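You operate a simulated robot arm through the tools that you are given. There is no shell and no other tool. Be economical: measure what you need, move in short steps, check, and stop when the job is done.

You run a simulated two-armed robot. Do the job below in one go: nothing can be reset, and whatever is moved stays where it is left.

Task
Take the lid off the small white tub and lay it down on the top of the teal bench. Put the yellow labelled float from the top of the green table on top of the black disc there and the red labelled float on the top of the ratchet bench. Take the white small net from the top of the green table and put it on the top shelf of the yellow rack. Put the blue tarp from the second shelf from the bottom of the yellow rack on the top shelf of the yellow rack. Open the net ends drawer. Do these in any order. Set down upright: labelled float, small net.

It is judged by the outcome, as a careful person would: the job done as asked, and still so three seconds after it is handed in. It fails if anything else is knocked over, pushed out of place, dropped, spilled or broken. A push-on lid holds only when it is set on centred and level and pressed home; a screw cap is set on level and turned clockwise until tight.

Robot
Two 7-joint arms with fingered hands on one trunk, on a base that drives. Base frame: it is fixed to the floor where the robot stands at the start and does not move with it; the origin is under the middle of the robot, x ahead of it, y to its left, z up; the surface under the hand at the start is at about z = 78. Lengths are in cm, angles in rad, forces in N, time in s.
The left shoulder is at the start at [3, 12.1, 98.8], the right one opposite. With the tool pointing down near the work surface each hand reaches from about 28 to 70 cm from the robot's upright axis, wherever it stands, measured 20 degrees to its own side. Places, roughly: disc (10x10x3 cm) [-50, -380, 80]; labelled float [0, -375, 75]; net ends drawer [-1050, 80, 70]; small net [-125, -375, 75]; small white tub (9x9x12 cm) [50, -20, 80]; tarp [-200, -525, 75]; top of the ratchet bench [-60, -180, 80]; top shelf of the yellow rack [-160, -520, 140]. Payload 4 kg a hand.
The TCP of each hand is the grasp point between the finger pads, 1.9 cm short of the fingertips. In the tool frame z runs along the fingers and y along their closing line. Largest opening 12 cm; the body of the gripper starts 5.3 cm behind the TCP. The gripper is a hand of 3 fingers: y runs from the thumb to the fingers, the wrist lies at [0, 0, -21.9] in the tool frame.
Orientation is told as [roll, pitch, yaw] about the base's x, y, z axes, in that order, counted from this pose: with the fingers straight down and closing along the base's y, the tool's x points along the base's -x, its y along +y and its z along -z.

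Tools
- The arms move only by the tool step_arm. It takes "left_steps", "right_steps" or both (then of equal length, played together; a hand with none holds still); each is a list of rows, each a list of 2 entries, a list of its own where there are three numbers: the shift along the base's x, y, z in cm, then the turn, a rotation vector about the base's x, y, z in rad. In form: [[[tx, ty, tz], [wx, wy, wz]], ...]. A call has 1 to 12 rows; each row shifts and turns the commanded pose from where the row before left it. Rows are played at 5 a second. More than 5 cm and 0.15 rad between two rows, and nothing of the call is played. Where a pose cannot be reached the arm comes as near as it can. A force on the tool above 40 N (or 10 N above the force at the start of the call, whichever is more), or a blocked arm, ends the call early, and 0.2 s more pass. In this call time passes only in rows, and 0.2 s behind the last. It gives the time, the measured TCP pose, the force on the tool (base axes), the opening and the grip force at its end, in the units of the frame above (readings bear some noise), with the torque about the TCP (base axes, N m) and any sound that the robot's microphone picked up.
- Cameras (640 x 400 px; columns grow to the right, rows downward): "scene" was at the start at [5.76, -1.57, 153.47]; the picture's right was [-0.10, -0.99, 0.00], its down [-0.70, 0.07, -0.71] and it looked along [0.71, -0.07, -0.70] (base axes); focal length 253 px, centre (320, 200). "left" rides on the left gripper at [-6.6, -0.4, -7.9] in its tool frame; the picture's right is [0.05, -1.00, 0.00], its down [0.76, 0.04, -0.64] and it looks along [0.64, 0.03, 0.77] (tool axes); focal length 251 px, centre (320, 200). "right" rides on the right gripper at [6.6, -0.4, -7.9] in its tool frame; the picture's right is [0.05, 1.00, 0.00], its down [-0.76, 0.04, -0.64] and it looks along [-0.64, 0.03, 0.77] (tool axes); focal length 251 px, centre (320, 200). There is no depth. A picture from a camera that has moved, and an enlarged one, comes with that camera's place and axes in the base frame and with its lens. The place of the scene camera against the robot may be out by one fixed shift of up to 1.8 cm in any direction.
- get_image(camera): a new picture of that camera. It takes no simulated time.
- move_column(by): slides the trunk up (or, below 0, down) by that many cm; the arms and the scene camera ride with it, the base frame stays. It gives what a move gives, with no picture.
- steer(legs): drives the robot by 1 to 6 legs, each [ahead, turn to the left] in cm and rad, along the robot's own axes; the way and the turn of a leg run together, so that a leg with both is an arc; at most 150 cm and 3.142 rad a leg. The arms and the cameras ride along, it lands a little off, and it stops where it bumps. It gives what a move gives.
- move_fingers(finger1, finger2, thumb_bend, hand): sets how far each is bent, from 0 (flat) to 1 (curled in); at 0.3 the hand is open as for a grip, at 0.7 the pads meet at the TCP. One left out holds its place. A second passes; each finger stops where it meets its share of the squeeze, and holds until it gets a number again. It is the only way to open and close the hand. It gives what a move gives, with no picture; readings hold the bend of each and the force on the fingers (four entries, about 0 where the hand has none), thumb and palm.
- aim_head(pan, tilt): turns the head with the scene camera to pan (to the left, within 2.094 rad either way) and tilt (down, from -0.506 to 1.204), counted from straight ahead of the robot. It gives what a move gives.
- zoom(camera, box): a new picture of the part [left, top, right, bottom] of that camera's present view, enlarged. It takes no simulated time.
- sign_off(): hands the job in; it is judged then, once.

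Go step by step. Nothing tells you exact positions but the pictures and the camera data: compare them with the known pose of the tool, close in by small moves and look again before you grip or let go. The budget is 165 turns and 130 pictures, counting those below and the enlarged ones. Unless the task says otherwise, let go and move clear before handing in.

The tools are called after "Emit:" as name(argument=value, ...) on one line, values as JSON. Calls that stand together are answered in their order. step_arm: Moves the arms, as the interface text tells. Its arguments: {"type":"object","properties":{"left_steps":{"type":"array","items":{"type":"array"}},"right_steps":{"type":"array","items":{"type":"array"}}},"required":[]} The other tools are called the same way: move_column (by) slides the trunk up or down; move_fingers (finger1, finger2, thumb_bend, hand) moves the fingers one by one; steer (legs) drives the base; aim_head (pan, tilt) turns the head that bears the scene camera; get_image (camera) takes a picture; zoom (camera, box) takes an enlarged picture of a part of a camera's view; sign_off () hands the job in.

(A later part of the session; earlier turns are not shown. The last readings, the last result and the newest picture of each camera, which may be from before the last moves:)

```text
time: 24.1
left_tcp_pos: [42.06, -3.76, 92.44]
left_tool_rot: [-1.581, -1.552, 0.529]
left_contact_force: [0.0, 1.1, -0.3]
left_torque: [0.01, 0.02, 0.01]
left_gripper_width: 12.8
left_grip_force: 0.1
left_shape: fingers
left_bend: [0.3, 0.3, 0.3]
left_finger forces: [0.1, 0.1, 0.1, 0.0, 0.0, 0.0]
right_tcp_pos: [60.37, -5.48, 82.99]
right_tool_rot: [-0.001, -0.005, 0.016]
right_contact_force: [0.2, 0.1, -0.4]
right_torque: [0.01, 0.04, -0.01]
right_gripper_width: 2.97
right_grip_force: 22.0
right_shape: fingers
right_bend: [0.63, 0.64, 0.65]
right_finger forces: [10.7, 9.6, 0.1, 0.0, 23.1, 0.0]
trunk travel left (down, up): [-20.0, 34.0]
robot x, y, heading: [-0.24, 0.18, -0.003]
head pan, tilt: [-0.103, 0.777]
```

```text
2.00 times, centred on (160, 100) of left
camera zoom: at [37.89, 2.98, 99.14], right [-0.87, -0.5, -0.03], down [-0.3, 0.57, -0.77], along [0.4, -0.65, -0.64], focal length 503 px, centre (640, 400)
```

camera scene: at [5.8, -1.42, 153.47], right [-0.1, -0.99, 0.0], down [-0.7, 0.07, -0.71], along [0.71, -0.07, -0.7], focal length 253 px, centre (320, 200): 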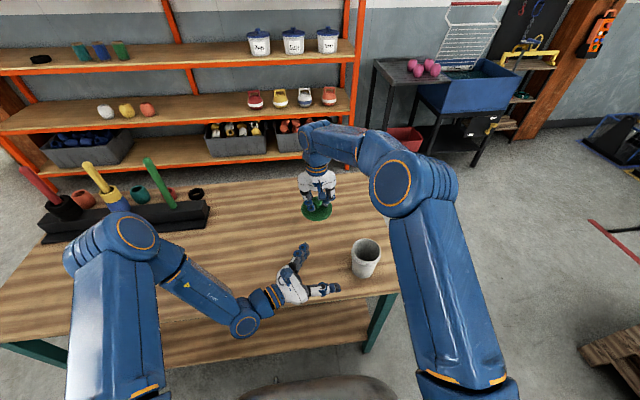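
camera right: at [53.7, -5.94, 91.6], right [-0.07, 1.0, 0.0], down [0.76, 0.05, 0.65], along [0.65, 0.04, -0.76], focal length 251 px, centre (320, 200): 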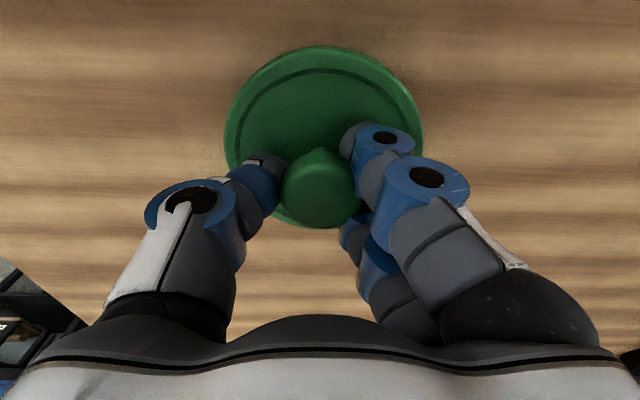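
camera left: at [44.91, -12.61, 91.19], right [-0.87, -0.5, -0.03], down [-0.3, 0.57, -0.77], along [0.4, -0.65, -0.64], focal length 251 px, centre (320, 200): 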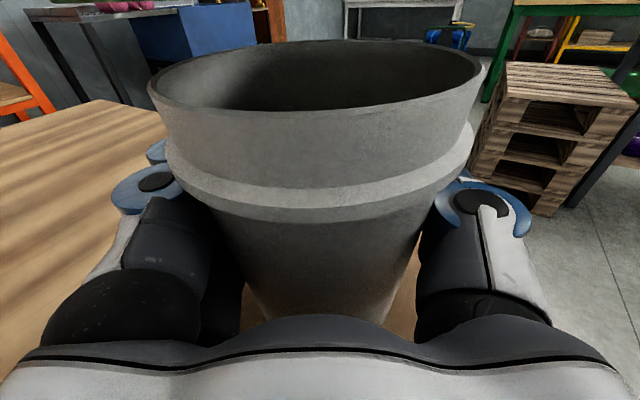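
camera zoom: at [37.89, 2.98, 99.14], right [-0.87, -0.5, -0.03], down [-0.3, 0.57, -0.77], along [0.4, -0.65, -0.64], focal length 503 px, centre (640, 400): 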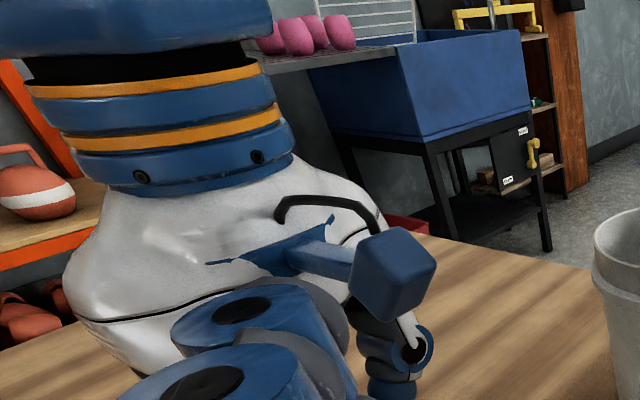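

Emit:
step_arm(right_steps=[[[0, 0, -0.2], [0, 0, 0]], [[0, 0, -0.15], [0, 0, 0]]])

Emit:
step_arm(right_steps=[[[0, 0, -0.15], [0, 0, 0]], [[0, 0, -0.15], [0, 0, 0]]])

```text
time: 24.6
left_tcp_pos: [42.03, -3.75, 92.62]
left_tool_rot: [-1.58, -1.551, 0.53]
left_contact_force: [-0.5, 0.6, -0.5]
left_torque: [-0.04, 0.01, -0.03]
left_gripper_width: 12.8
left_grip_force: 0.1
left_shape: fingers
left_bend: [0.3, 0.3, 0.3]
left_finger forces: [0.1, 0.1, 0.1, 0.0, 0.0, 0.1]
right_tcp_pos: [60.39, -5.51, 82.53]
right_tool_rot: [-0.001, -0.006, 0.016]
right_contact_force: [-1.5, 0.3, -0.6]
right_torque: [-0.05, 0.0, 0.0]
right_gripper_width: 2.95
right_grip_force: 21.7
right_shape: fingers
right_bend: [0.63, 0.64, 0.65]
right_finger forces: [10.7, 9.6, 0.0, 0.1, 23.2, 0.0]
trunk travel left (down, up): [-20.0, 34.0]
robot x, y, heading: [0.32, -0.17, 0.001]
head pan, tilt: [-0.103, 0.777]
```

```text
time: 25.2
left_tcp_pos: [42.11, -3.73, 92.61]
left_tool_rot: [-1.58, -1.552, 0.529]
left_contact_force: [1.0, 0.0, 0.5]
left_torque: [0.02, 0.02, 0.02]
left_gripper_width: 12.8
left_grip_force: 0.0
left_shape: fingers
left_bend: [0.3, 0.3, 0.3]
left_finger forces: [0.0, 0.0, 0.0, 0.0, 0.0, 0.0]
right_tcp_pos: [60.43, -5.48, 82.32]
right_tool_rot: [-0.001, -0.005, 0.016]
right_contact_force: [-0.6, 0.5, 0.0]
right_torque: [0.03, 0.02, 0.0]
right_gripper_width: 2.94
right_grip_force: 21.5
right_shape: fingers
right_bend: [0.63, 0.64, 0.65]
right_finger forces: [10.7, 9.6, 0.0, 0.0, 23.2, 0.0]
trunk travel left (down, up): [-20.0, 34.0]
robot x, y, heading: [0.15, 0.36, -0.002]
head pan, tilt: [-0.103, 0.777]
```

Emit:
step_arm(right_steps=[[[0, 0, -0.2], [0, 0, 0]], [[0, 0, -0.2], [0, 0, 0]]])

Emit:
step_arm(right_steps=[[[0, 0, -0.15], [0, 0, 0]], [[0, 0, -0.15], [0, 0, 0]]])

```text
time: 25.9
left_tcp_pos: [42.13, -3.76, 92.47]
left_tool_rot: [-1.585, -1.55, 0.534]
left_contact_force: [0.6, -0.4, -0.2]
left_torque: [-0.01, 0.01, 0.0]
left_gripper_width: 12.79
left_grip_force: 0.1
left_shape: fingers
left_bend: [0.3, 0.3, 0.3]
left_finger forces: [0.0, 0.0, 0.0, 0.0, 0.0, 0.0]
right_tcp_pos: [60.48, -5.57, 81.99]
right_tool_rot: [0.001, -0.004, 0.016]
right_contact_force: [-0.8, 0.4, -0.4]
right_torque: [-0.05, 0.0, 0.01]
right_gripper_width: 2.97
right_grip_force: 22.2
right_shape: fingers
right_bend: [0.63, 0.64, 0.66]
right_finger forces: [10.9, 9.8, 0.0, 0.0, 22.9, 0.0]
trunk travel left (down, up): [-20.0, 34.0]
robot x, y, heading: [-0.18, 0.18, -0.007]
head pan, tilt: [-0.103, 0.777]
```

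```text
time: 26.4
left_tcp_pos: [41.94, -3.86, 92.66]
left_tool_rot: [-1.604, -1.552, 0.553]
left_contact_force: [-0.1, -0.2, 0.1]
left_torque: [0.02, 0.0, 0.0]
left_gripper_width: 12.79
left_grip_force: 0.1
left_shape: fingers
left_bend: [0.3, 0.3, 0.3]
left_finger forces: [0.0, 0.0, 0.0, 0.0, 0.0, 0.0]
right_tcp_pos: [60.46, -5.4, 81.77]
right_tool_rot: [-0.002, -0.009, 0.015]
right_contact_force: [-0.7, -2.0, 10.2]
right_torque: [-0.03, 0.04, -0.03]
right_gripper_width: 2.89
right_grip_force: 21.4
right_shape: fingers
right_bend: [0.63, 0.64, 0.67]
right_finger forces: [11.5, 9.6, 0.0, 0.0, 22.0, 0.0]
trunk travel left (down, up): [-20.0, 34.0]
robot x, y, heading: [0.17, -0.07, 0.003]
head pan, tilt: [-0.103, 0.777]
```

Contact at 10 N: the lid rests on the bench. I open and lift away.

Emit:
step_arm(right_steps=[[[0, 0, 0.15], [0, 0, 0]]])

Emit:
move_fingers(hand="right", finger1=0.4, finger2=0.4, thumb_bend=0.4)

Emit:
step_arm(right_steps=[[[0, 0, 2], [0, 0, 0]], [[0, 0, 4], [0, 0, 0]], [[0, 0, 5], [0, 0, 0]], [[-3, -3, 5], [0, 0, 0]], [[-3, -4, 5], [0, 0, 0]], [[-4, -3, 0], [0, 0, 0]]])

Emit:
get_image(camera="scene")

```text
time: 26.9
left_tcp_pos: [41.97, -3.84, 92.42]
left_tool_rot: [-1.588, -1.553, 0.537]
left_contact_force: [1.2, 0.2, -0.9]
left_torque: [-0.04, 0.02, -0.01]
left_gripper_width: 12.81
left_grip_force: 0.0
left_shape: fingers
left_bend: [0.3, 0.3, 0.3]
left_finger forces: [0.1, 0.1, 0.0, 0.0, 0.1, 0.0]
right_tcp_pos: [60.33, -5.42, 81.75]
right_tool_rot: [-0.002, -0.007, 0.016]
right_contact_force: [2.3, -0.5, 4.6]
right_torque: [-0.05, 0.0, -0.02]
right_gripper_width: 2.92
right_grip_force: 21.6
right_shape: fingers
right_bend: [0.63, 0.64, 0.67]
right_finger forces: [11.4, 9.6, 0.1, 0.0, 22.4, 0.1]
trunk travel left (down, up): [-20.0, 34.0]
robot x, y, heading: [0.16, 0.14, 0.0]
head pan, tilt: [-0.103, 0.777]
```

```text
time: 27.9
left_tcp_pos: [42.04, -3.81, 92.54]
left_tool_rot: [-1.582, -1.552, 0.533]
left_contact_force: [-0.2, -0.1, 0.6]
left_torque: [0.0, -0.01, 0.0]
left_gripper_width: 12.79
left_grip_force: 0.0
left_shape: fingers
left_bend: [0.3, 0.3, 0.3]
left_finger forces: [0.0, 0.0, 0.0, 0.0, 0.0, 0.0]
right_tcp_pos: [60.33, -5.58, 81.85]
right_tool_rot: [0.0, -0.005, 0.018]
right_contact_force: [-0.2, -0.3, 0.2]
right_torque: [0.01, -0.02, -0.02]
right_gripper_width: 9.86
right_grip_force: 0.0
right_shape: fingers
right_bend: [0.4, 0.4, 0.4]
right_finger forces: [0.0, 0.0, 0.0, 0.0, 0.0, 0.0]
trunk travel left (down, up): [-20.0, 34.0]
robot x, y, heading: [-0.09, 0.19, 0.002]
head pan, tilt: [-0.103, 0.777]
```

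```text
refused: row 4 steps farther than a row can; nothing moved
```

```text
101 pictures are left
camera scene: at [5.75, -1.58, 153.47], right [-0.1, -0.99, 0.0], down [-0.7, 0.07, -0.71], along [0.71, -0.07, -0.7], focal length 253 px, centre (320, 200)
```

scene: 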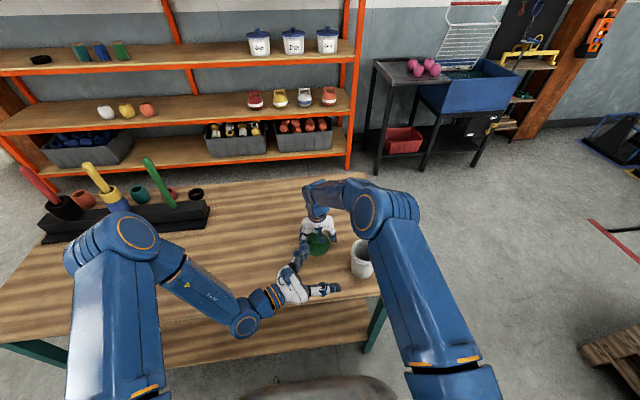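

Released. I lift the right hand clear and bring both hands up and in for driving.

Emit:
step_arm(right_steps=[[[0, 0, 2], [0, 0, 0]], [[0, 0, 4], [0, 0, 0]], [[0, 0, 5], [0, 0, 0]], [[0, 0, 5], [0, 0, 0]], [[0, 0, 5], [0, 0, 0]], [[-2, 0, 4], [0, 0, 0]], [[-4, -2, 0], [0, 0, 0]], [[-4, -2, 0], [0, 0, 0]], [[-4, -3, 0], [0, 0, 0]], [[-4, -3, 0], [0, 0, 0]], [[-3, -3, 0], [0, 0, 0]]], left_steps=[[[0, 1, 2], [0.124, 0.071, 0]], [[0, 1, 2], [0.124, 0.071, 0]], [[0, 1, 2], [0.124, 0.071, 0]], [[0, 1, 2], [0.124, 0.071, 0]], [[0, 1, 2], [0.124, 0.071, 0]], [[0, 2, 2], [0.124, 0.071, 0]], [[0, 3, 1], [0.124, 0.071, 0]], [[0, 3, 1], [0.124, 0.071, 0]], [[0, 3, 1], [0.124, 0.071, 0]], [[0, 3, 0], [0.124, 0.071, 0]], [[0, 3, 0], [0.124, 0.071, 0]]])

Emit:
step_arm(left_steps=[[[-0.5, 1, 0], [0, 0, 0.131]], [[-0.5, 1, 0], [0, 0, 0.131]], [[-0.5, 1, 0], [0, 0, 0.131]], [[-0.5, 1, 0], [0, 0, 0.131]], [[0, 0, 0], [0, 0, 0.131]], [[0, 0, 0], [0, 0, 0.131]], [[0, 0, 0], [0, 0, 0.131]], [[0, 0, 0], [0, 0, 0.131]]])

Emit:
get_image(camera="scene")

```text
time: 30.2
left_tcp_pos: [42.12, 18.33, 107.65]
left_tool_rot: [0.0, 0.003, -1.028]
left_contact_force: [-0.1, 0.7, 0.4]
left_torque: [0.01, -0.01, -0.02]
left_gripper_width: 12.8
left_grip_force: 0.0
left_shape: fingers
left_bend: [0.3, 0.3, 0.3]
left_finger forces: [0.0, 0.0, 0.0, 0.0, 0.0, 0.0]
right_tcp_pos: [39.27, -18.61, 106.71]
right_tool_rot: [-0.002, -0.005, 0.017]
right_contact_force: [0.4, -0.1, -0.5]
right_torque: [0.02, -0.01, 0.0]
right_gripper_width: 9.87
right_grip_force: 0.1
right_shape: fingers
right_bend: [0.4, 0.4, 0.4]
right_finger forces: [0.1, 0.0, 0.1, 0.0, 0.1, 0.1]
trunk travel left (down, up): [-20.0, 34.0]
robot x, y, heading: [0.23, 0.11, 0.003]
head pan, tilt: [-0.103, 0.777]
```

```text
time: 32.0
left_tcp_pos: [39.95, 22.29, 107.51]
left_tool_rot: [-0.001, 0.001, 0.019]
left_contact_force: [-0.2, -0.9, 0.1]
left_torque: [-0.01, 0.02, -0.01]
left_gripper_width: 12.8
left_grip_force: 0.0
left_shape: fingers
left_bend: [0.3, 0.3, 0.3]
left_finger forces: [0.1, 0.1, 0.1, 0.0, 0.0, 0.1]
right_tcp_pos: [39.47, -18.52, 106.71]
right_tool_rot: [-0.002, -0.004, 0.016]
right_contact_force: [-0.7, -0.6, 0.1]
right_torque: [0.0, 0.03, 0.03]
right_gripper_width: 9.84
right_grip_force: 0.0
right_shape: fingers
right_bend: [0.4, 0.4, 0.4]
right_finger forces: [0.0, 0.1, 0.0, 0.1, 0.0, 0.1]
trunk travel left (down, up): [-20.0, 34.0]
robot x, y, heading: [0.47, 0.34, -0.002]
head pan, tilt: [-0.103, 0.777]
```

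```text
100 pictures are left
camera scene: at [5.73, -1.57, 153.48], right [-0.1, -0.99, 0.0], down [-0.7, 0.07, -0.71], along [0.71, -0.07, -0.7], focal length 253 px, centre (320, 200)
```

scene: 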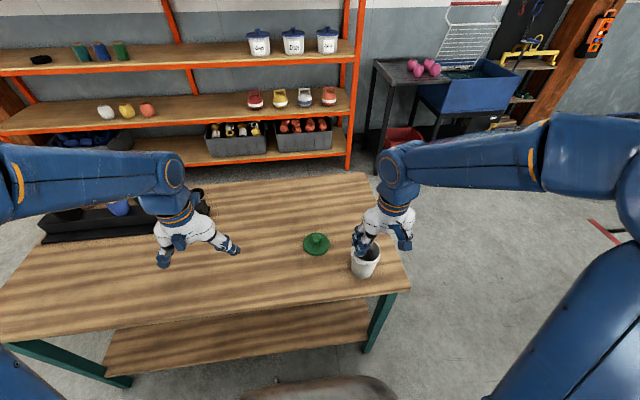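

Lid lies on the bench, tub upright. Now I look around to the right and behind to plan the drive.

Emit:
aim_head(pan=-1.3, tilt=0.35)

Emit:
get_image(camera="scene")

Emit:
aim_head(pan=-2.09, tilt=0.35)

Emit:
get_image(camera="scene")

```text
time: 33.5
left_tcp_pos: [40.03, 22.27, 107.57]
left_tool_rot: [0.001, 0.0, 0.016]
left_contact_force: [-0.5, -0.4, 0.0]
left_torque: [-0.02, 0.0, 0.01]
left_gripper_width: 12.83
left_grip_force: 0.1
left_shape: fingers
left_bend: [0.3, 0.3, 0.3]
left_finger forces: [0.0, 0.1, 0.0, 0.1, 0.0, 0.0]
right_tcp_pos: [39.4, -18.5, 106.79]
right_tool_rot: [-0.002, -0.004, 0.015]
right_contact_force: [-1.0, 0.4, -0.5]
right_torque: [0.0, 0.0, -0.01]
right_gripper_width: 9.85
right_grip_force: 0.0
right_shape: fingers
right_bend: [0.4, 0.4, 0.4]
right_finger forces: [0.0, 0.1, 0.0, 0.0, 0.1, 0.0]
trunk travel left (down, up): [-20.0, 34.0]
robot x, y, heading: [0.23, -0.37, 0.002]
head pan, tilt: [-1.3, 0.351]
```

```text
99 pictures are left
camera scene: at [0.1, -9.7, 157.26], right [-0.96, -0.27, 0.0], down [-0.09, 0.33, -0.94], along [0.25, -0.9, -0.34], focal length 253 px, centre (320, 200)
```

scene: 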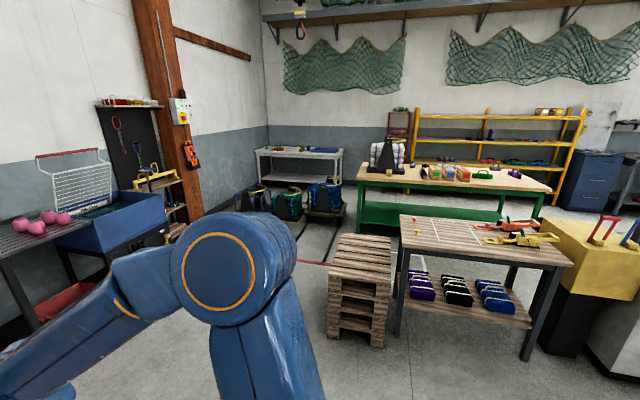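

```text
time: 34.6
left_tcp_pos: [40.12, 22.24, 107.49]
left_tool_rot: [0.003, 0.0, 0.016]
left_contact_force: [-0.9, -0.2, 0.2]
left_torque: [-0.02, -0.03, -0.02]
left_gripper_width: 12.82
left_grip_force: 0.1
left_shape: fingers
left_bend: [0.3, 0.3, 0.3]
left_finger forces: [0.0, 0.0, 0.0, 0.1, 0.0, 0.0]
right_tcp_pos: [39.31, -18.38, 106.77]
right_tool_rot: [-0.002, -0.003, 0.016]
right_contact_force: [-0.4, 0.1, 0.1]
right_torque: [-0.03, -0.03, 0.03]
right_gripper_width: 9.88
right_grip_force: 0.1
right_shape: fingers
right_bend: [0.4, 0.4, 0.4]
right_finger forces: [0.0, 0.1, 0.0, 0.1, 0.0, 0.1]
trunk travel left (down, up): [-20.0, 34.0]
robot x, y, heading: [0.29, 0.72, -0.001]
head pan, tilt: [-2.089, 0.351]
```

```text
98 pictures are left
camera scene: at [-7.0, -8.82, 157.26], right [-0.87, 0.5, 0.0], down [0.17, 0.3, -0.94], along [-0.47, -0.82, -0.34], focal length 253 px, centre (320, 200)
```

scene: 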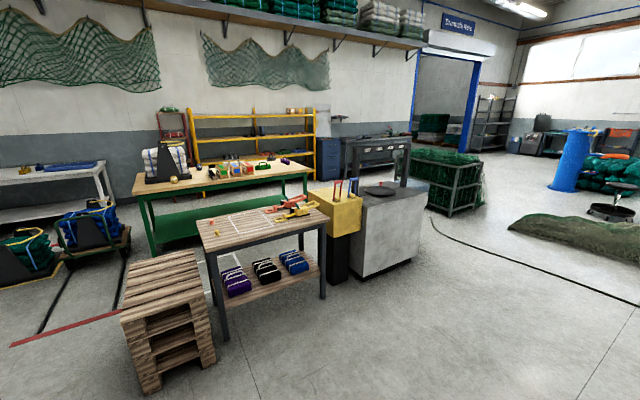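

I see the ratchet bench at about x −107…−13, y −150…−200, the green table beyond (y −310…−400), the yellow rack behind it. I back off the bench, then turn and drive west around the ratchet bench.

Emit:
steer(legs=[[-45, 0], [0, -2.75]])

Emit:
aim_head(pan=0.3, tilt=0.35)

Emit:
get_image(camera="scene")

```text
time: 37.1
left_tcp_pos: [4.88, 21.36, 107.49]
left_tool_rot: [-0.003, 0.0, -0.023]
left_contact_force: [-0.3, 1.0, 0.3]
left_torque: [-0.08, -0.02, 0.01]
left_gripper_width: 12.84
left_grip_force: 0.1
left_shape: fingers
left_bend: [0.3, 0.3, 0.3]
left_finger forces: [0.0, 0.1, 0.0, 0.0, 0.0, 0.0]
right_tcp_pos: [2.64, -19.23, 107.01]
right_tool_rot: [-0.008, -0.009, -0.021]
right_contact_force: [-1.3, 1.4, 0.5]
right_torque: [-0.04, -0.08, -0.01]
right_gripper_width: 9.93
right_grip_force: 0.1
right_shape: fingers
right_bend: [0.4, 0.4, 0.4]
right_finger forces: [0.1, 0.0, 0.0, 0.0, 0.0, 0.0]
trunk travel left (down, up): [-20.0, 34.0]
robot x, y, heading: [-35.5, 0.51, -0.144]
head pan, tilt: [-2.089, 0.351]
stopped in leg 1: the robot was blocked; the commanded pose is now the measured one
```

```text
time: 39.3
left_tcp_pos: [5.14, 20.91, 107.49]
left_tool_rot: [0.002, 0.001, -0.026]
left_contact_force: [-1.0, 0.4, -0.3]
left_torque: [0.01, 0.01, 0.01]
left_gripper_width: 12.84
left_grip_force: 0.1
left_shape: fingers
left_bend: [0.3, 0.3, 0.3]
left_finger forces: [0.1, 0.0, 0.1, 0.0, 0.0, 0.0]
right_tcp_pos: [2.84, -19.81, 106.73]
right_tool_rot: [-0.002, -0.008, -0.025]
right_contact_force: [0.3, 0.0, 0.7]
right_torque: [-0.03, 0.0, 0.0]
right_gripper_width: 9.94
right_grip_force: 0.1
right_shape: fingers
right_bend: [0.4, 0.4, 0.4]
right_finger forces: [0.0, 0.1, 0.1, 0.0, 0.0, 0.0]
trunk travel left (down, up): [-20.0, 34.0]
robot x, y, heading: [-35.67, 0.67, -0.148]
head pan, tilt: [0.3, 0.351]
```

```text
97 pictures are left
camera scene: at [-28.89, 1.12, 157.26], right [0.16, -0.99, 0.0], down [-0.34, -0.05, -0.94], along [0.93, 0.15, -0.34], focal length 253 px, centre (320, 200)
```

scene: 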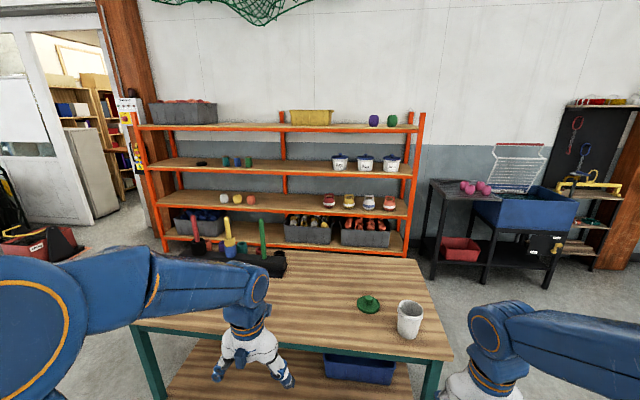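

Something blocked the base behind. I look back-left and back-right before moving on.

Emit:
aim_head(pan=2.09, tilt=0.8)

Emit:
get_image(camera="scene")

Emit:
aim_head(pan=-2.09, tilt=0.8)

Emit:
get_image(camera="scene")

```text
time: 41.1
left_tcp_pos: [5.25, 20.89, 107.47]
left_tool_rot: [0.003, 0.003, -0.026]
left_contact_force: [0.3, -0.7, 0.6]
left_torque: [-0.01, 0.0, 0.01]
left_gripper_width: 12.82
left_grip_force: 0.1
left_shape: fingers
left_bend: [0.3, 0.3, 0.3]
left_finger forces: [0.0, 0.1, 0.1, 0.0, 0.0, 0.0]
right_tcp_pos: [2.81, -19.94, 106.78]
right_tool_rot: [-0.001, -0.008, -0.027]
right_contact_force: [0.5, 0.3, -0.5]
right_torque: [0.0, 0.01, 0.05]
right_gripper_width: 9.9
right_grip_force: 0.0
right_shape: fingers
right_bend: [0.4, 0.4, 0.4]
right_finger forces: [0.1, 0.0, 0.1, 0.0, 0.0, 0.1]
trunk travel left (down, up): [-20.0, 34.0]
robot x, y, heading: [-36.06, 0.69, -0.141]
head pan, tilt: [2.089, 0.799]
```

```text
96 pictures are left
camera scene: at [-41.03, 7.18, 153.3], right [0.93, 0.37, 0.0], down [0.26, -0.67, -0.7], along [-0.26, 0.65, -0.72], focal length 253 px, centre (320, 200)
```

scene: 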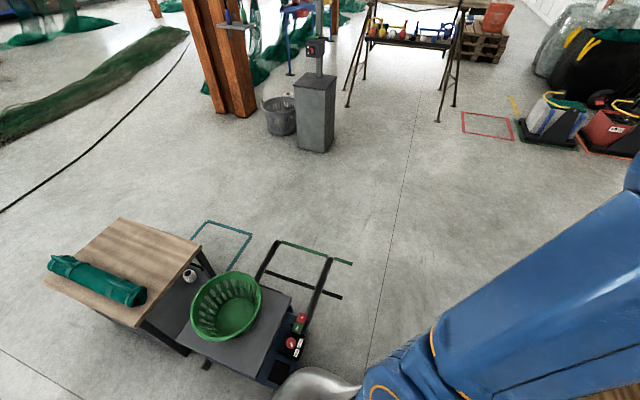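

```text
time: 44.5
left_tcp_pos: [5.16, 20.9, 107.46]
left_tool_rot: [0.002, 0.002, -0.026]
left_contact_force: [0.9, -0.1, -0.8]
left_torque: [0.01, 0.0, 0.0]
left_gripper_width: 12.83
left_grip_force: 0.1
left_shape: fingers
left_bend: [0.3, 0.3, 0.3]
left_finger forces: [0.0, 0.0, 0.0, 0.0, 0.0, 0.0]
right_tcp_pos: [2.76, -19.8, 106.83]
right_tool_rot: [-0.001, -0.008, -0.026]
right_contact_force: [-0.1, 0.1, 1.1]
right_torque: [0.01, -0.03, -0.01]
right_gripper_width: 9.89
right_grip_force: 0.2
right_shape: fingers
right_bend: [0.4, 0.4, 0.4]
right_finger forces: [0.0, 0.0, 0.0, 0.0, 0.1, 0.0]
trunk travel left (down, up): [-20.0, 34.0]
robot x, y, heading: [-35.88, 0.06, -0.141]
head pan, tilt: [-2.089, 0.799]
```

```text
95 pictures are left
camera scene: at [-43.04, -6.69, 153.3], right [-0.79, 0.61, 0.0], down [0.44, 0.57, -0.7], along [-0.43, -0.55, -0.72], focal length 253 px, centre (320, 200)
```

scene: 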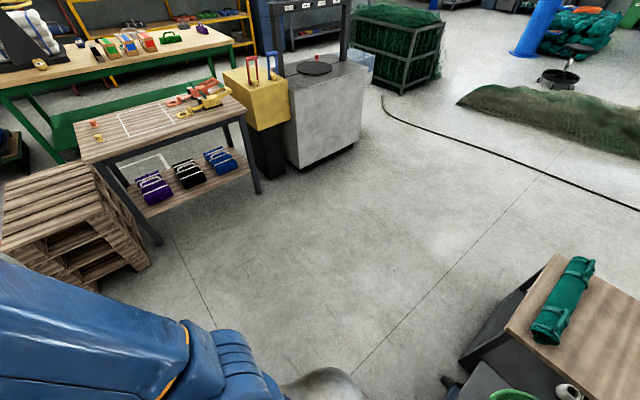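

A trolley with a green basket stands just behind. I go ahead slightly, turn right and go to the open aisle at y ≈ −75.

Emit:
steer(legs=[[9, 0], [0, -1.43], [72, 0], [0, -1.571]])

Emit:
aim_head(pan=0.4, tilt=0.5)

Emit:
get_image(camera="scene")

```text
time: 47.9
left_tcp_pos: [14.59, -20.95, 107.48]
left_tool_rot: [0.005, 0.003, -0.942]
left_contact_force: [0.0, -0.7, 0.4]
left_torque: [0.07, -0.03, 0.01]
left_gripper_width: 12.81
left_grip_force: 0.0
left_shape: fingers
left_bend: [0.3, 0.3, 0.3]
left_finger forces: [0.0, 0.0, 0.1, 0.1, 0.0, 0.0]
right_tcp_pos: [-19.13, -43.96, 106.47]
right_tool_rot: [0.003, -0.007, -0.945]
right_contact_force: [-1.5, -0.8, -0.9]
right_torque: [0.03, -0.02, 0.02]
right_gripper_width: 9.89
right_grip_force: 0.1
right_shape: fingers
right_bend: [0.4, 0.4, 0.4]
right_finger forces: [0.0, 0.2, 0.1, 0.0, 0.1, 0.1]
trunk travel left (down, up): [-20.0, 34.0]
robot x, y, heading: [-22.11, 1.89, -1.078]
head pan, tilt: [-2.089, 0.799]
stopped in leg 2: the robot was blocked; the commanded pose is now the measured one
```

```text
time: 50.1
left_tcp_pos: [14.89, -20.84, 107.53]
left_tool_rot: [0.001, 0.004, -0.942]
left_contact_force: [0.4, -0.6, 0.8]
left_torque: [0.02, 0.04, 0.01]
left_gripper_width: 12.82
left_grip_force: 0.1
left_shape: fingers
left_bend: [0.3, 0.3, 0.3]
left_finger forces: [0.1, 0.0, 0.0, 0.0, 0.0, 0.0]
right_tcp_pos: [-18.86, -43.64, 106.74]
right_tool_rot: [-0.002, -0.007, -0.945]
right_contact_force: [0.3, 0.1, -0.3]
right_torque: [0.01, 0.02, 0.0]
right_gripper_width: 9.89
right_grip_force: 0.1
right_shape: fingers
right_bend: [0.4, 0.4, 0.4]
right_finger forces: [0.0, 0.1, 0.0, 0.0, 0.1, 0.0]
trunk travel left (down, up): [-20.0, 34.0]
robot x, y, heading: [-22.3, 2.12, -1.075]
head pan, tilt: [0.4, 0.499]
```

```text
94 pictures are left
camera scene: at [-16.33, -2.85, 155.89], right [-0.63, -0.78, 0.0], down [-0.37, 0.3, -0.88], along [0.69, -0.55, -0.48], focal length 253 px, centre (320, 200)
```

scene: 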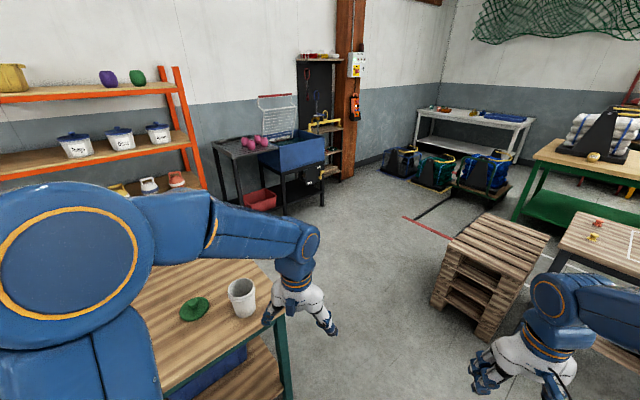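

Turning was blocked, likely the base's rear against the trolley. I go ahead in the present heading to clear, then turn.

Emit:
steer(legs=[[18, 0], [0, -0.5]])

```text
time: 53.1
left_tcp_pos: [7.99, -51.53, 107.52]
left_tool_rot: [0.001, 0.003, -1.442]
left_contact_force: [0.0, 0.1, 0.4]
left_torque: [0.01, -0.01, -0.03]
left_gripper_width: 12.8
left_grip_force: 0.1
left_shape: fingers
left_bend: [0.3, 0.3, 0.3]
left_finger forces: [0.0, 0.0, 0.1, 0.0, 0.0, 0.1]
right_tcp_pos: [-32.66, -55.37, 106.75]
right_tool_rot: [-0.001, -0.006, -1.447]
right_contact_force: [-0.2, -1.0, -0.3]
right_torque: [-0.02, 0.01, -0.02]
right_gripper_width: 9.94
right_grip_force: 0.0
right_shape: fingers
right_bend: [0.4, 0.4, 0.4]
right_finger forces: [0.0, 0.0, 0.0, 0.1, 0.0, 0.1]
trunk travel left (down, up): [-20.0, 34.0]
robot x, y, heading: [-10.19, -13.84, -1.565]
head pan, tilt: [0.4, 0.499]
```

Free now, heading along −y. I go on to the aisle and turn west.

Emit:
steer(legs=[[62, 0], [0, -1.571], [120, 0]])

Emit:
aim_head(pan=0.5, tilt=0.4)

Emit:
get_image(camera="scene")

```text
time: 58.8
left_tcp_pos: [-28.61, -112.37, 107.56]
left_tool_rot: [0.007, 0.004, -2.343]
left_contact_force: [0.1, 0.3, 0.4]
left_torque: [-0.04, -0.07, 0.0]
left_gripper_width: 12.84
left_grip_force: 0.2
left_shape: fingers
left_bend: [0.3, 0.3, 0.3]
left_finger forces: [0.0, 0.0, 0.1, 0.0, 0.0, 0.0]
right_tcp_pos: [-56.75, -82.94, 106.53]
right_tool_rot: [0.003, -0.006, -2.342]
right_contact_force: [-0.8, 0.7, 0.0]
right_torque: [-0.04, -0.02, 0.01]
right_gripper_width: 9.93
right_grip_force: 0.1
right_shape: fingers
right_bend: [0.4, 0.4, 0.4]
right_finger forces: [0.0, 0.1, 0.1, 0.0, 0.0, 0.0]
trunk travel left (down, up): [-20.0, 34.0]
robot x, y, heading: [-6.66, -78.4, -2.485]
head pan, tilt: [0.4, 0.499]
stopped in leg 2: the robot was blocked; the commanded pose is now the measured one
```

```text
time: 59.5
left_tcp_pos: [-28.32, -112.67, 107.49]
left_tool_rot: [0.0, 0.004, -2.343]
left_contact_force: [0.2, 0.2, 0.0]
left_torque: [0.02, -0.01, 0.0]
left_gripper_width: 12.82
left_grip_force: 0.1
left_shape: fingers
left_bend: [0.3, 0.3, 0.3]
left_finger forces: [0.0, 0.0, 0.1, 0.0, 0.0, 0.1]
right_tcp_pos: [-56.4, -83.29, 106.85]
right_tool_rot: [-0.002, -0.009, -2.342]
right_contact_force: [0.4, -0.3, 0.2]
right_torque: [0.01, 0.04, 0.01]
right_gripper_width: 9.92
right_grip_force: 0.0
right_shape: fingers
right_bend: [0.4, 0.4, 0.4]
right_finger forces: [0.1, 0.0, 0.0, 0.0, 0.1, 0.1]
trunk travel left (down, up): [-20.0, 34.0]
robot x, y, heading: [-6.47, -78.75, -2.484]
head pan, tilt: [0.499, 0.4]
```

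```text
93 pictures are left
camera scene: at [-9.26, -86.78, 156.8], right [-0.92, 0.4, 0.0], down [0.16, 0.36, -0.92], along [-0.37, -0.84, -0.39], focal length 253 px, centre (320, 200)
```

scene: 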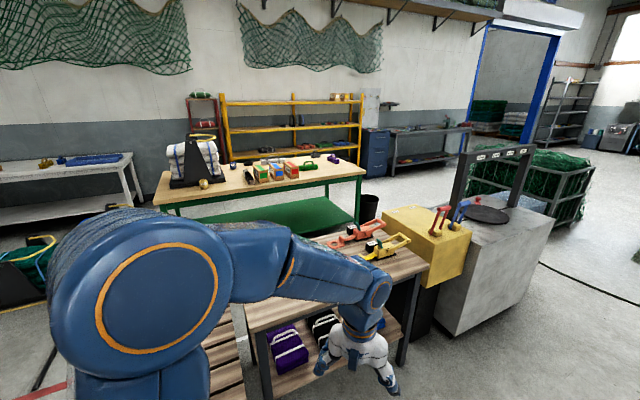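

Blocked again though nothing seems near; I retry a small turn and see.

Emit:
steer(legs=[[0, -0.6]])

Emit:
get_image(camera="scene")

```text
time: 61.5
left_tcp_pos: [-43.95, -94.53, 107.49]
left_tool_rot: [-0.001, 0.002, -2.946]
left_contact_force: [0.0, 0.0, 0.3]
left_torque: [0.01, -0.01, 0.0]
left_gripper_width: 12.81
left_grip_force: 0.0
left_shape: fingers
left_bend: [0.3, 0.3, 0.3]
left_finger forces: [0.0, 0.0, 0.0, 0.1, 0.0, 0.1]
right_tcp_pos: [-50.52, -54.36, 106.81]
right_tool_rot: [-0.002, -0.009, -2.945]
right_contact_force: [0.3, 0.0, -0.6]
right_torque: [0.03, 0.0, 0.02]
right_gripper_width: 9.93
right_grip_force: 0.1
right_shape: fingers
right_bend: [0.4, 0.4, 0.4]
right_finger forces: [0.1, 0.0, 0.1, 0.0, 0.1, 0.1]
trunk travel left (down, up): [-20.0, 34.0]
robot x, y, heading: [-6.4, -82.44, -3.08]
head pan, tilt: [0.499, 0.4]
```

```text
92 pictures are left
camera scene: at [-12.99, -88.2, 156.8], right [-0.53, 0.85, 0.0], down [0.33, 0.21, -0.92], along [-0.78, -0.49, -0.39], focal length 253 px, centre (320, 200)
```

scene: 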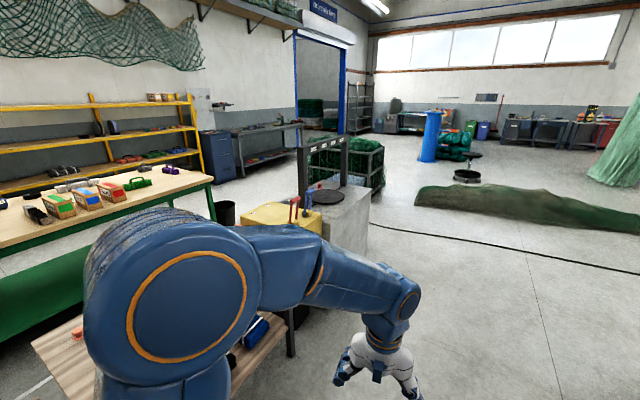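

That worked; smaller turns it is. Now west along the aisle to x ≈ −290.

Emit:
steer(legs=[[140, 0], [140, 0]])

Emit:
steer(legs=[[0, 0.5], [0, 0.5]])

Emit:
get_image(camera="scene")

```text
time: 75.1
left_tcp_pos: [-323.77, -109.44, 107.38]
left_tool_rot: [0.002, 0.003, -2.957]
left_contact_force: [0.1, -0.2, -0.3]
left_torque: [-0.01, 0.03, -0.01]
left_gripper_width: 12.82
left_grip_force: 0.0
left_shape: fingers
left_bend: [0.3, 0.3, 0.3]
left_finger forces: [0.1, 0.1, 0.0, 0.1, 0.0, 0.0]
right_tcp_pos: [-329.76, -69.26, 106.79]
right_tool_rot: [0.0, -0.009, -2.958]
right_contact_force: [-0.3, 0.2, -0.6]
right_torque: [-0.02, 0.01, 0.04]
right_gripper_width: 9.91
right_grip_force: 0.0
right_shape: fingers
right_bend: [0.4, 0.4, 0.4]
right_finger forces: [0.0, 0.0, 0.0, 0.0, 0.0, 0.0]
trunk travel left (down, up): [-20.0, 34.0]
robot x, y, heading: [-286.49, -97.94, -3.093]
head pan, tilt: [0.499, 0.4]
```

```text
time: 78.0
left_tcp_pos: [-302.94, -133.52, 107.27]
left_tool_rot: [-0.002, 0.005, -2.117]
left_contact_force: [1.0, -0.8, -0.3]
left_torque: [0.07, 0.03, 0.04]
left_gripper_width: 12.81
left_grip_force: 0.1
left_shape: fingers
left_bend: [0.3, 0.3, 0.3]
left_finger forces: [0.0, 0.0, 0.0, 0.1, 0.0, 0.0]
right_tcp_pos: [-336.8, -111.26, 106.8]
right_tool_rot: [-0.006, -0.006, -2.119]
right_contact_force: [-0.8, -0.6, 0.6]
right_torque: [0.03, 0.0, 0.02]
right_gripper_width: 9.92
right_grip_force: 0.1
right_shape: fingers
right_bend: [0.4, 0.4, 0.4]
right_finger forces: [0.0, 0.0, 0.0, 0.0, 0.1, 0.0]
trunk travel left (down, up): [-20.0, 34.0]
robot x, y, heading: [-290.36, -94.43, -2.234]
head pan, tilt: [0.499, 0.4]
stopped in leg 2: the robot was blocked; the commanded pose is now the measured one
```

```text
91 pictures are left
camera scene: at [-290.71, -103.37, 156.78], right [-0.99, 0.16, 0.0], down [0.06, 0.39, -0.92], along [-0.15, -0.91, -0.39], focal length 253 px, centre (320, 200)
```

scene: 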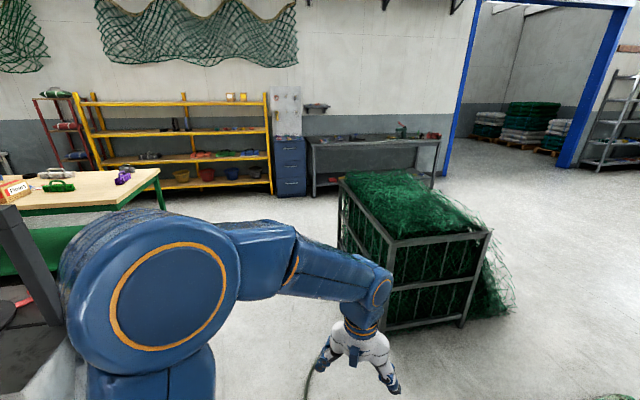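

The route between the cabinet and the net cage is clear at x ≈ −293. I face −y and drive down toward the gap between the green table and the rack.

Emit:
steer(legs=[[0, 0.35]])

Emit:
steer(legs=[[0, 0.33]])

Emit:
steer(legs=[[130, 0], [130, 0]])

Emit:
aim_head(pan=0.6, tilt=0.5)

Emit:
get_image(camera="scene")

```text
time: 79.4
left_tcp_pos: [-289.04, -135.68, 107.48]
left_tool_rot: [0.001, 0.003, -1.769]
left_contact_force: [-0.4, -0.4, 0.8]
left_torque: [-0.04, -0.02, 0.01]
left_gripper_width: 12.83
left_grip_force: 0.0
left_shape: fingers
left_bend: [0.3, 0.3, 0.3]
left_finger forces: [0.1, 0.1, 0.0, 0.0, 0.0, 0.0]
right_tcp_pos: [-328.84, -126.3, 106.87]
right_tool_rot: [-0.001, -0.009, -1.773]
right_contact_force: [-0.3, 0.2, 0.2]
right_torque: [-0.03, 0.01, 0.0]
right_gripper_width: 9.92
right_grip_force: 0.1
right_shape: fingers
right_bend: [0.4, 0.4, 0.4]
right_finger forces: [0.0, 0.0, 0.0, 0.0, 0.1, 0.0]
trunk travel left (down, up): [-20.0, 34.0]
robot x, y, heading: [-292.15, -93.86, -1.88]
head pan, tilt: [0.499, 0.4]
```

```text
time: 80.9
left_tcp_pos: [-275.71, -132.47, 107.35]
left_tool_rot: [-0.001, 0.004, -1.441]
left_contact_force: [-0.6, 0.4, -0.4]
left_torque: [0.06, 0.0, 0.0]
left_gripper_width: 12.85
left_grip_force: 0.1
left_shape: fingers
left_bend: [0.3, 0.3, 0.3]
left_finger forces: [0.0, 0.1, 0.0, 0.1, 0.0, 0.0]
right_tcp_pos: [-316.2, -136.36, 106.86]
right_tool_rot: [-0.002, -0.01, -1.444]
right_contact_force: [0.5, 0.1, -0.5]
right_torque: [0.02, -0.01, 0.04]
right_gripper_width: 9.92
right_grip_force: 0.0
right_shape: fingers
right_bend: [0.4, 0.4, 0.4]
right_finger forces: [0.1, 0.0, 0.0, 0.0, 0.0, 0.1]
trunk travel left (down, up): [-20.0, 34.0]
robot x, y, heading: [-294.85, -94.25, -1.555]
head pan, tilt: [0.499, 0.4]
```

```text
time: 93.6
left_tcp_pos: [-270.87, -393.81, 107.37]
left_tool_rot: [0.002, 0.004, -1.441]
left_contact_force: [-0.6, -1.3, 0.4]
left_torque: [0.0, 0.0, -0.03]
left_gripper_width: 12.82
left_grip_force: 0.0
left_shape: fingers
left_bend: [0.3, 0.3, 0.3]
left_finger forces: [0.0, 0.0, 0.1, 0.0, 0.0, 0.0]
right_tcp_pos: [-311.39, -397.68, 106.75]
right_tool_rot: [-0.002, -0.007, -1.442]
right_contact_force: [0.3, -0.2, -0.8]
right_torque: [0.02, 0.01, -0.01]
right_gripper_width: 9.89
right_grip_force: 0.1
right_shape: fingers
right_bend: [0.4, 0.4, 0.4]
right_finger forces: [0.0, 0.0, 0.1, 0.1, 0.0, 0.1]
trunk travel left (down, up): [-20.0, 34.0]
robot x, y, heading: [-289.55, -355.35, -1.552]
head pan, tilt: [0.499, 0.4]
```

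```text
time: 94.3
left_tcp_pos: [-270.66, -393.64, 107.47]
left_tool_rot: [0.002, 0.003, -1.439]
left_contact_force: [0.2, 0.3, 0.6]
left_torque: [0.0, 0.04, 0.0]
left_gripper_width: 12.83
left_grip_force: 0.1
left_shape: fingers
left_bend: [0.3, 0.3, 0.3]
left_finger forces: [0.1, 0.1, 0.0, 0.0, 0.0, 0.0]
right_tcp_pos: [-311.28, -397.73, 106.73]
right_tool_rot: [-0.001, -0.008, -1.442]
right_contact_force: [0.4, -0.4, 0.2]
right_torque: [0.03, 0.01, 0.0]
right_gripper_width: 9.9
right_grip_force: 0.1
right_shape: fingers
right_bend: [0.4, 0.4, 0.4]
right_finger forces: [0.0, 0.1, 0.0, 0.1, 0.1, 0.0]
trunk travel left (down, up): [-20.0, 34.0]
robot x, y, heading: [-289.56, -355.56, -1.556]
head pan, tilt: [0.6, 0.499]
```

```text
90 pictures are left
camera scene: at [-284.71, -361.85, 155.89], right [-0.82, -0.58, 0.0], down [-0.28, 0.39, -0.88], along [0.51, -0.72, -0.48], focal length 253 px, centre (320, 200)
```

scene: 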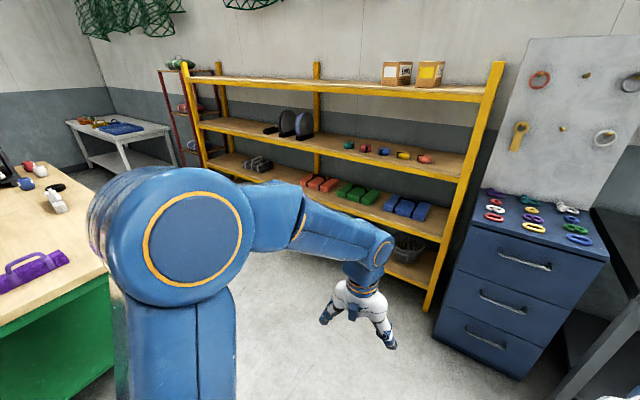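

Good view: coloured folded tarps lie on the second shelf from the bottom (blue at the right). I drive into the gap between table (back edge y ≈ −395) and rack (front y ≈ −510).

Emit:
steer(legs=[[48, 0], [0, 0.55]])

Emit:
steer(legs=[[42, 0], [0, 0.5]])

Emit:
steer(legs=[[0, 0.5]])

Emit:
aim_head(pan=0.7, tilt=0.6)

Emit:
get_image(camera="scene")

```text
time: 98.7
left_tcp_pos: [-252.71, -426.23, 107.44]
left_tool_rot: [0.001, 0.004, -0.89]
left_contact_force: [-0.5, -0.2, 0.3]
left_torque: [0.02, -0.02, -0.03]
left_gripper_width: 12.82
left_grip_force: 0.2
left_shape: fingers
left_bend: [0.3, 0.3, 0.3]
left_finger forces: [0.1, 0.1, 0.0, 0.0, 0.1, 0.1]
right_tcp_pos: [-285.15, -450.69, 106.78]
right_tool_rot: [-0.001, -0.007, -0.892]
right_contact_force: [0.5, -0.7, 0.4]
right_torque: [-0.01, 0.02, 0.03]
right_gripper_width: 9.91
right_grip_force: 0.0
right_shape: fingers
right_bend: [0.4, 0.4, 0.4]
right_finger forces: [0.1, 0.0, 0.0, 0.0, 0.0, 0.0]
trunk travel left (down, up): [-20.0, 34.0]
robot x, y, heading: [-291.74, -405.28, -0.997]
head pan, tilt: [0.6, 0.499]
```

```text
time: 102.7
left_tcp_pos: [-224.42, -440.62, 107.36]
left_tool_rot: [0.003, 0.006, -0.394]
left_contact_force: [-0.2, 0.1, 0.2]
left_torque: [0.0, 0.0, 0.0]
left_gripper_width: 12.84
left_grip_force: 0.0
left_shape: fingers
left_bend: [0.3, 0.3, 0.3]
left_finger forces: [0.0, 0.1, 0.0, 0.0, 0.1, 0.0]
right_tcp_pos: [-241.37, -477.59, 106.76]
right_tool_rot: [0.0, -0.007, -0.396]
right_contact_force: [0.1, 0.7, -0.3]
right_torque: [0.0, 0.0, 0.0]
right_gripper_width: 9.92
right_grip_force: 0.0
right_shape: fingers
right_bend: [0.4, 0.4, 0.4]
right_finger forces: [0.0, 0.0, 0.0, 0.0, 0.0, 0.0]
trunk travel left (down, up): [-20.0, 34.0]
robot x, y, heading: [-270.12, -443.41, -0.496]
head pan, tilt: [0.6, 0.499]
```

```text
time: 104.5
left_tcp_pos: [-231.41, -418.8, 107.5]
left_tool_rot: [0.003, 0.005, 0.109]
left_contact_force: [0.4, 0.0, 0.9]
left_torque: [0.06, 0.03, 0.0]
left_gripper_width: 12.8
left_grip_force: 0.0
left_shape: fingers
left_bend: [0.3, 0.3, 0.3]
left_finger forces: [0.1, 0.1, 0.1, 0.0, 0.1, 0.0]
right_tcp_pos: [-228.5, -459.53, 106.75]
right_tool_rot: [-0.001, -0.005, 0.108]
right_contact_force: [1.3, 0.7, 0.0]
right_torque: [-0.02, 0.0, -0.03]
right_gripper_width: 9.91
right_grip_force: 0.0
right_shape: fingers
right_bend: [0.4, 0.4, 0.4]
right_finger forces: [0.0, 0.0, 0.0, 0.0, 0.0, 0.0]
trunk travel left (down, up): [-20.0, 34.0]
robot x, y, heading: [-270.13, -446.76, -0.001]
head pan, tilt: [0.6, 0.499]
```

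```text
time: 105.2
left_tcp_pos: [-231.5, -418.82, 107.38]
left_tool_rot: [0.0, 0.002, 0.108]
left_contact_force: [-0.5, 0.2, 0.7]
left_torque: [0.0, 0.0, 0.02]
left_gripper_width: 12.81
left_grip_force: 0.0
left_shape: fingers
left_bend: [0.3, 0.3, 0.3]
left_finger forces: [0.0, 0.0, 0.0, 0.0, 0.1, 0.0]
right_tcp_pos: [-228.45, -459.53, 106.82]
right_tool_rot: [-0.003, -0.011, 0.105]
right_contact_force: [0.9, -0.4, -0.2]
right_torque: [0.0, 0.0, 0.02]
right_gripper_width: 9.9
right_grip_force: 0.0
right_shape: fingers
right_bend: [0.4, 0.4, 0.4]
right_finger forces: [0.1, 0.0, 0.0, 0.0, 0.0, 0.0]
trunk travel left (down, up): [-20.0, 34.0]
robot x, y, heading: [-270.12, -446.94, -0.007]
head pan, tilt: [0.7, 0.6]
```

```text
89 pictures are left
camera scene: at [-265.7, -441.63, 154.97], right [0.64, -0.77, 0.0], down [-0.43, -0.36, -0.82], along [0.63, 0.53, -0.57], focal length 253 px, centre (320, 200)
```

scene: 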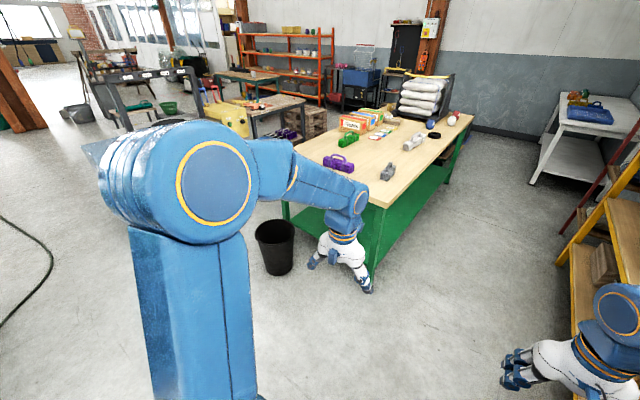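

Emit:
zoom(camera="scene", box=[270, 60, 500, 220])

```text
2.50 times, centred on (385, 140) of scene
camera zoom: at [-265.7, -441.63, 154.97], right [0.64, -0.77, 0.0], down [-0.43, -0.36, -0.82], along [0.63, 0.53, -0.57], focal length 632 px, centre (158, 350)
```

zoom: 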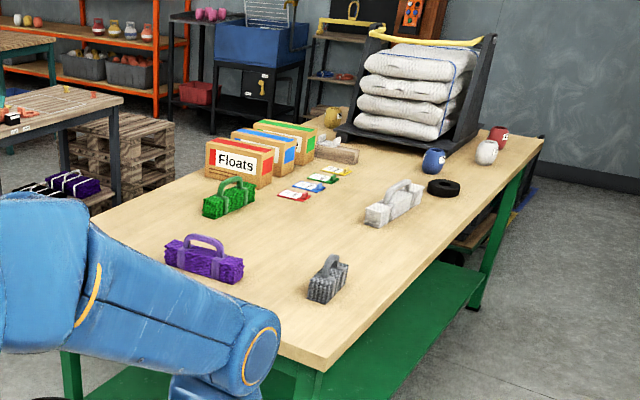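

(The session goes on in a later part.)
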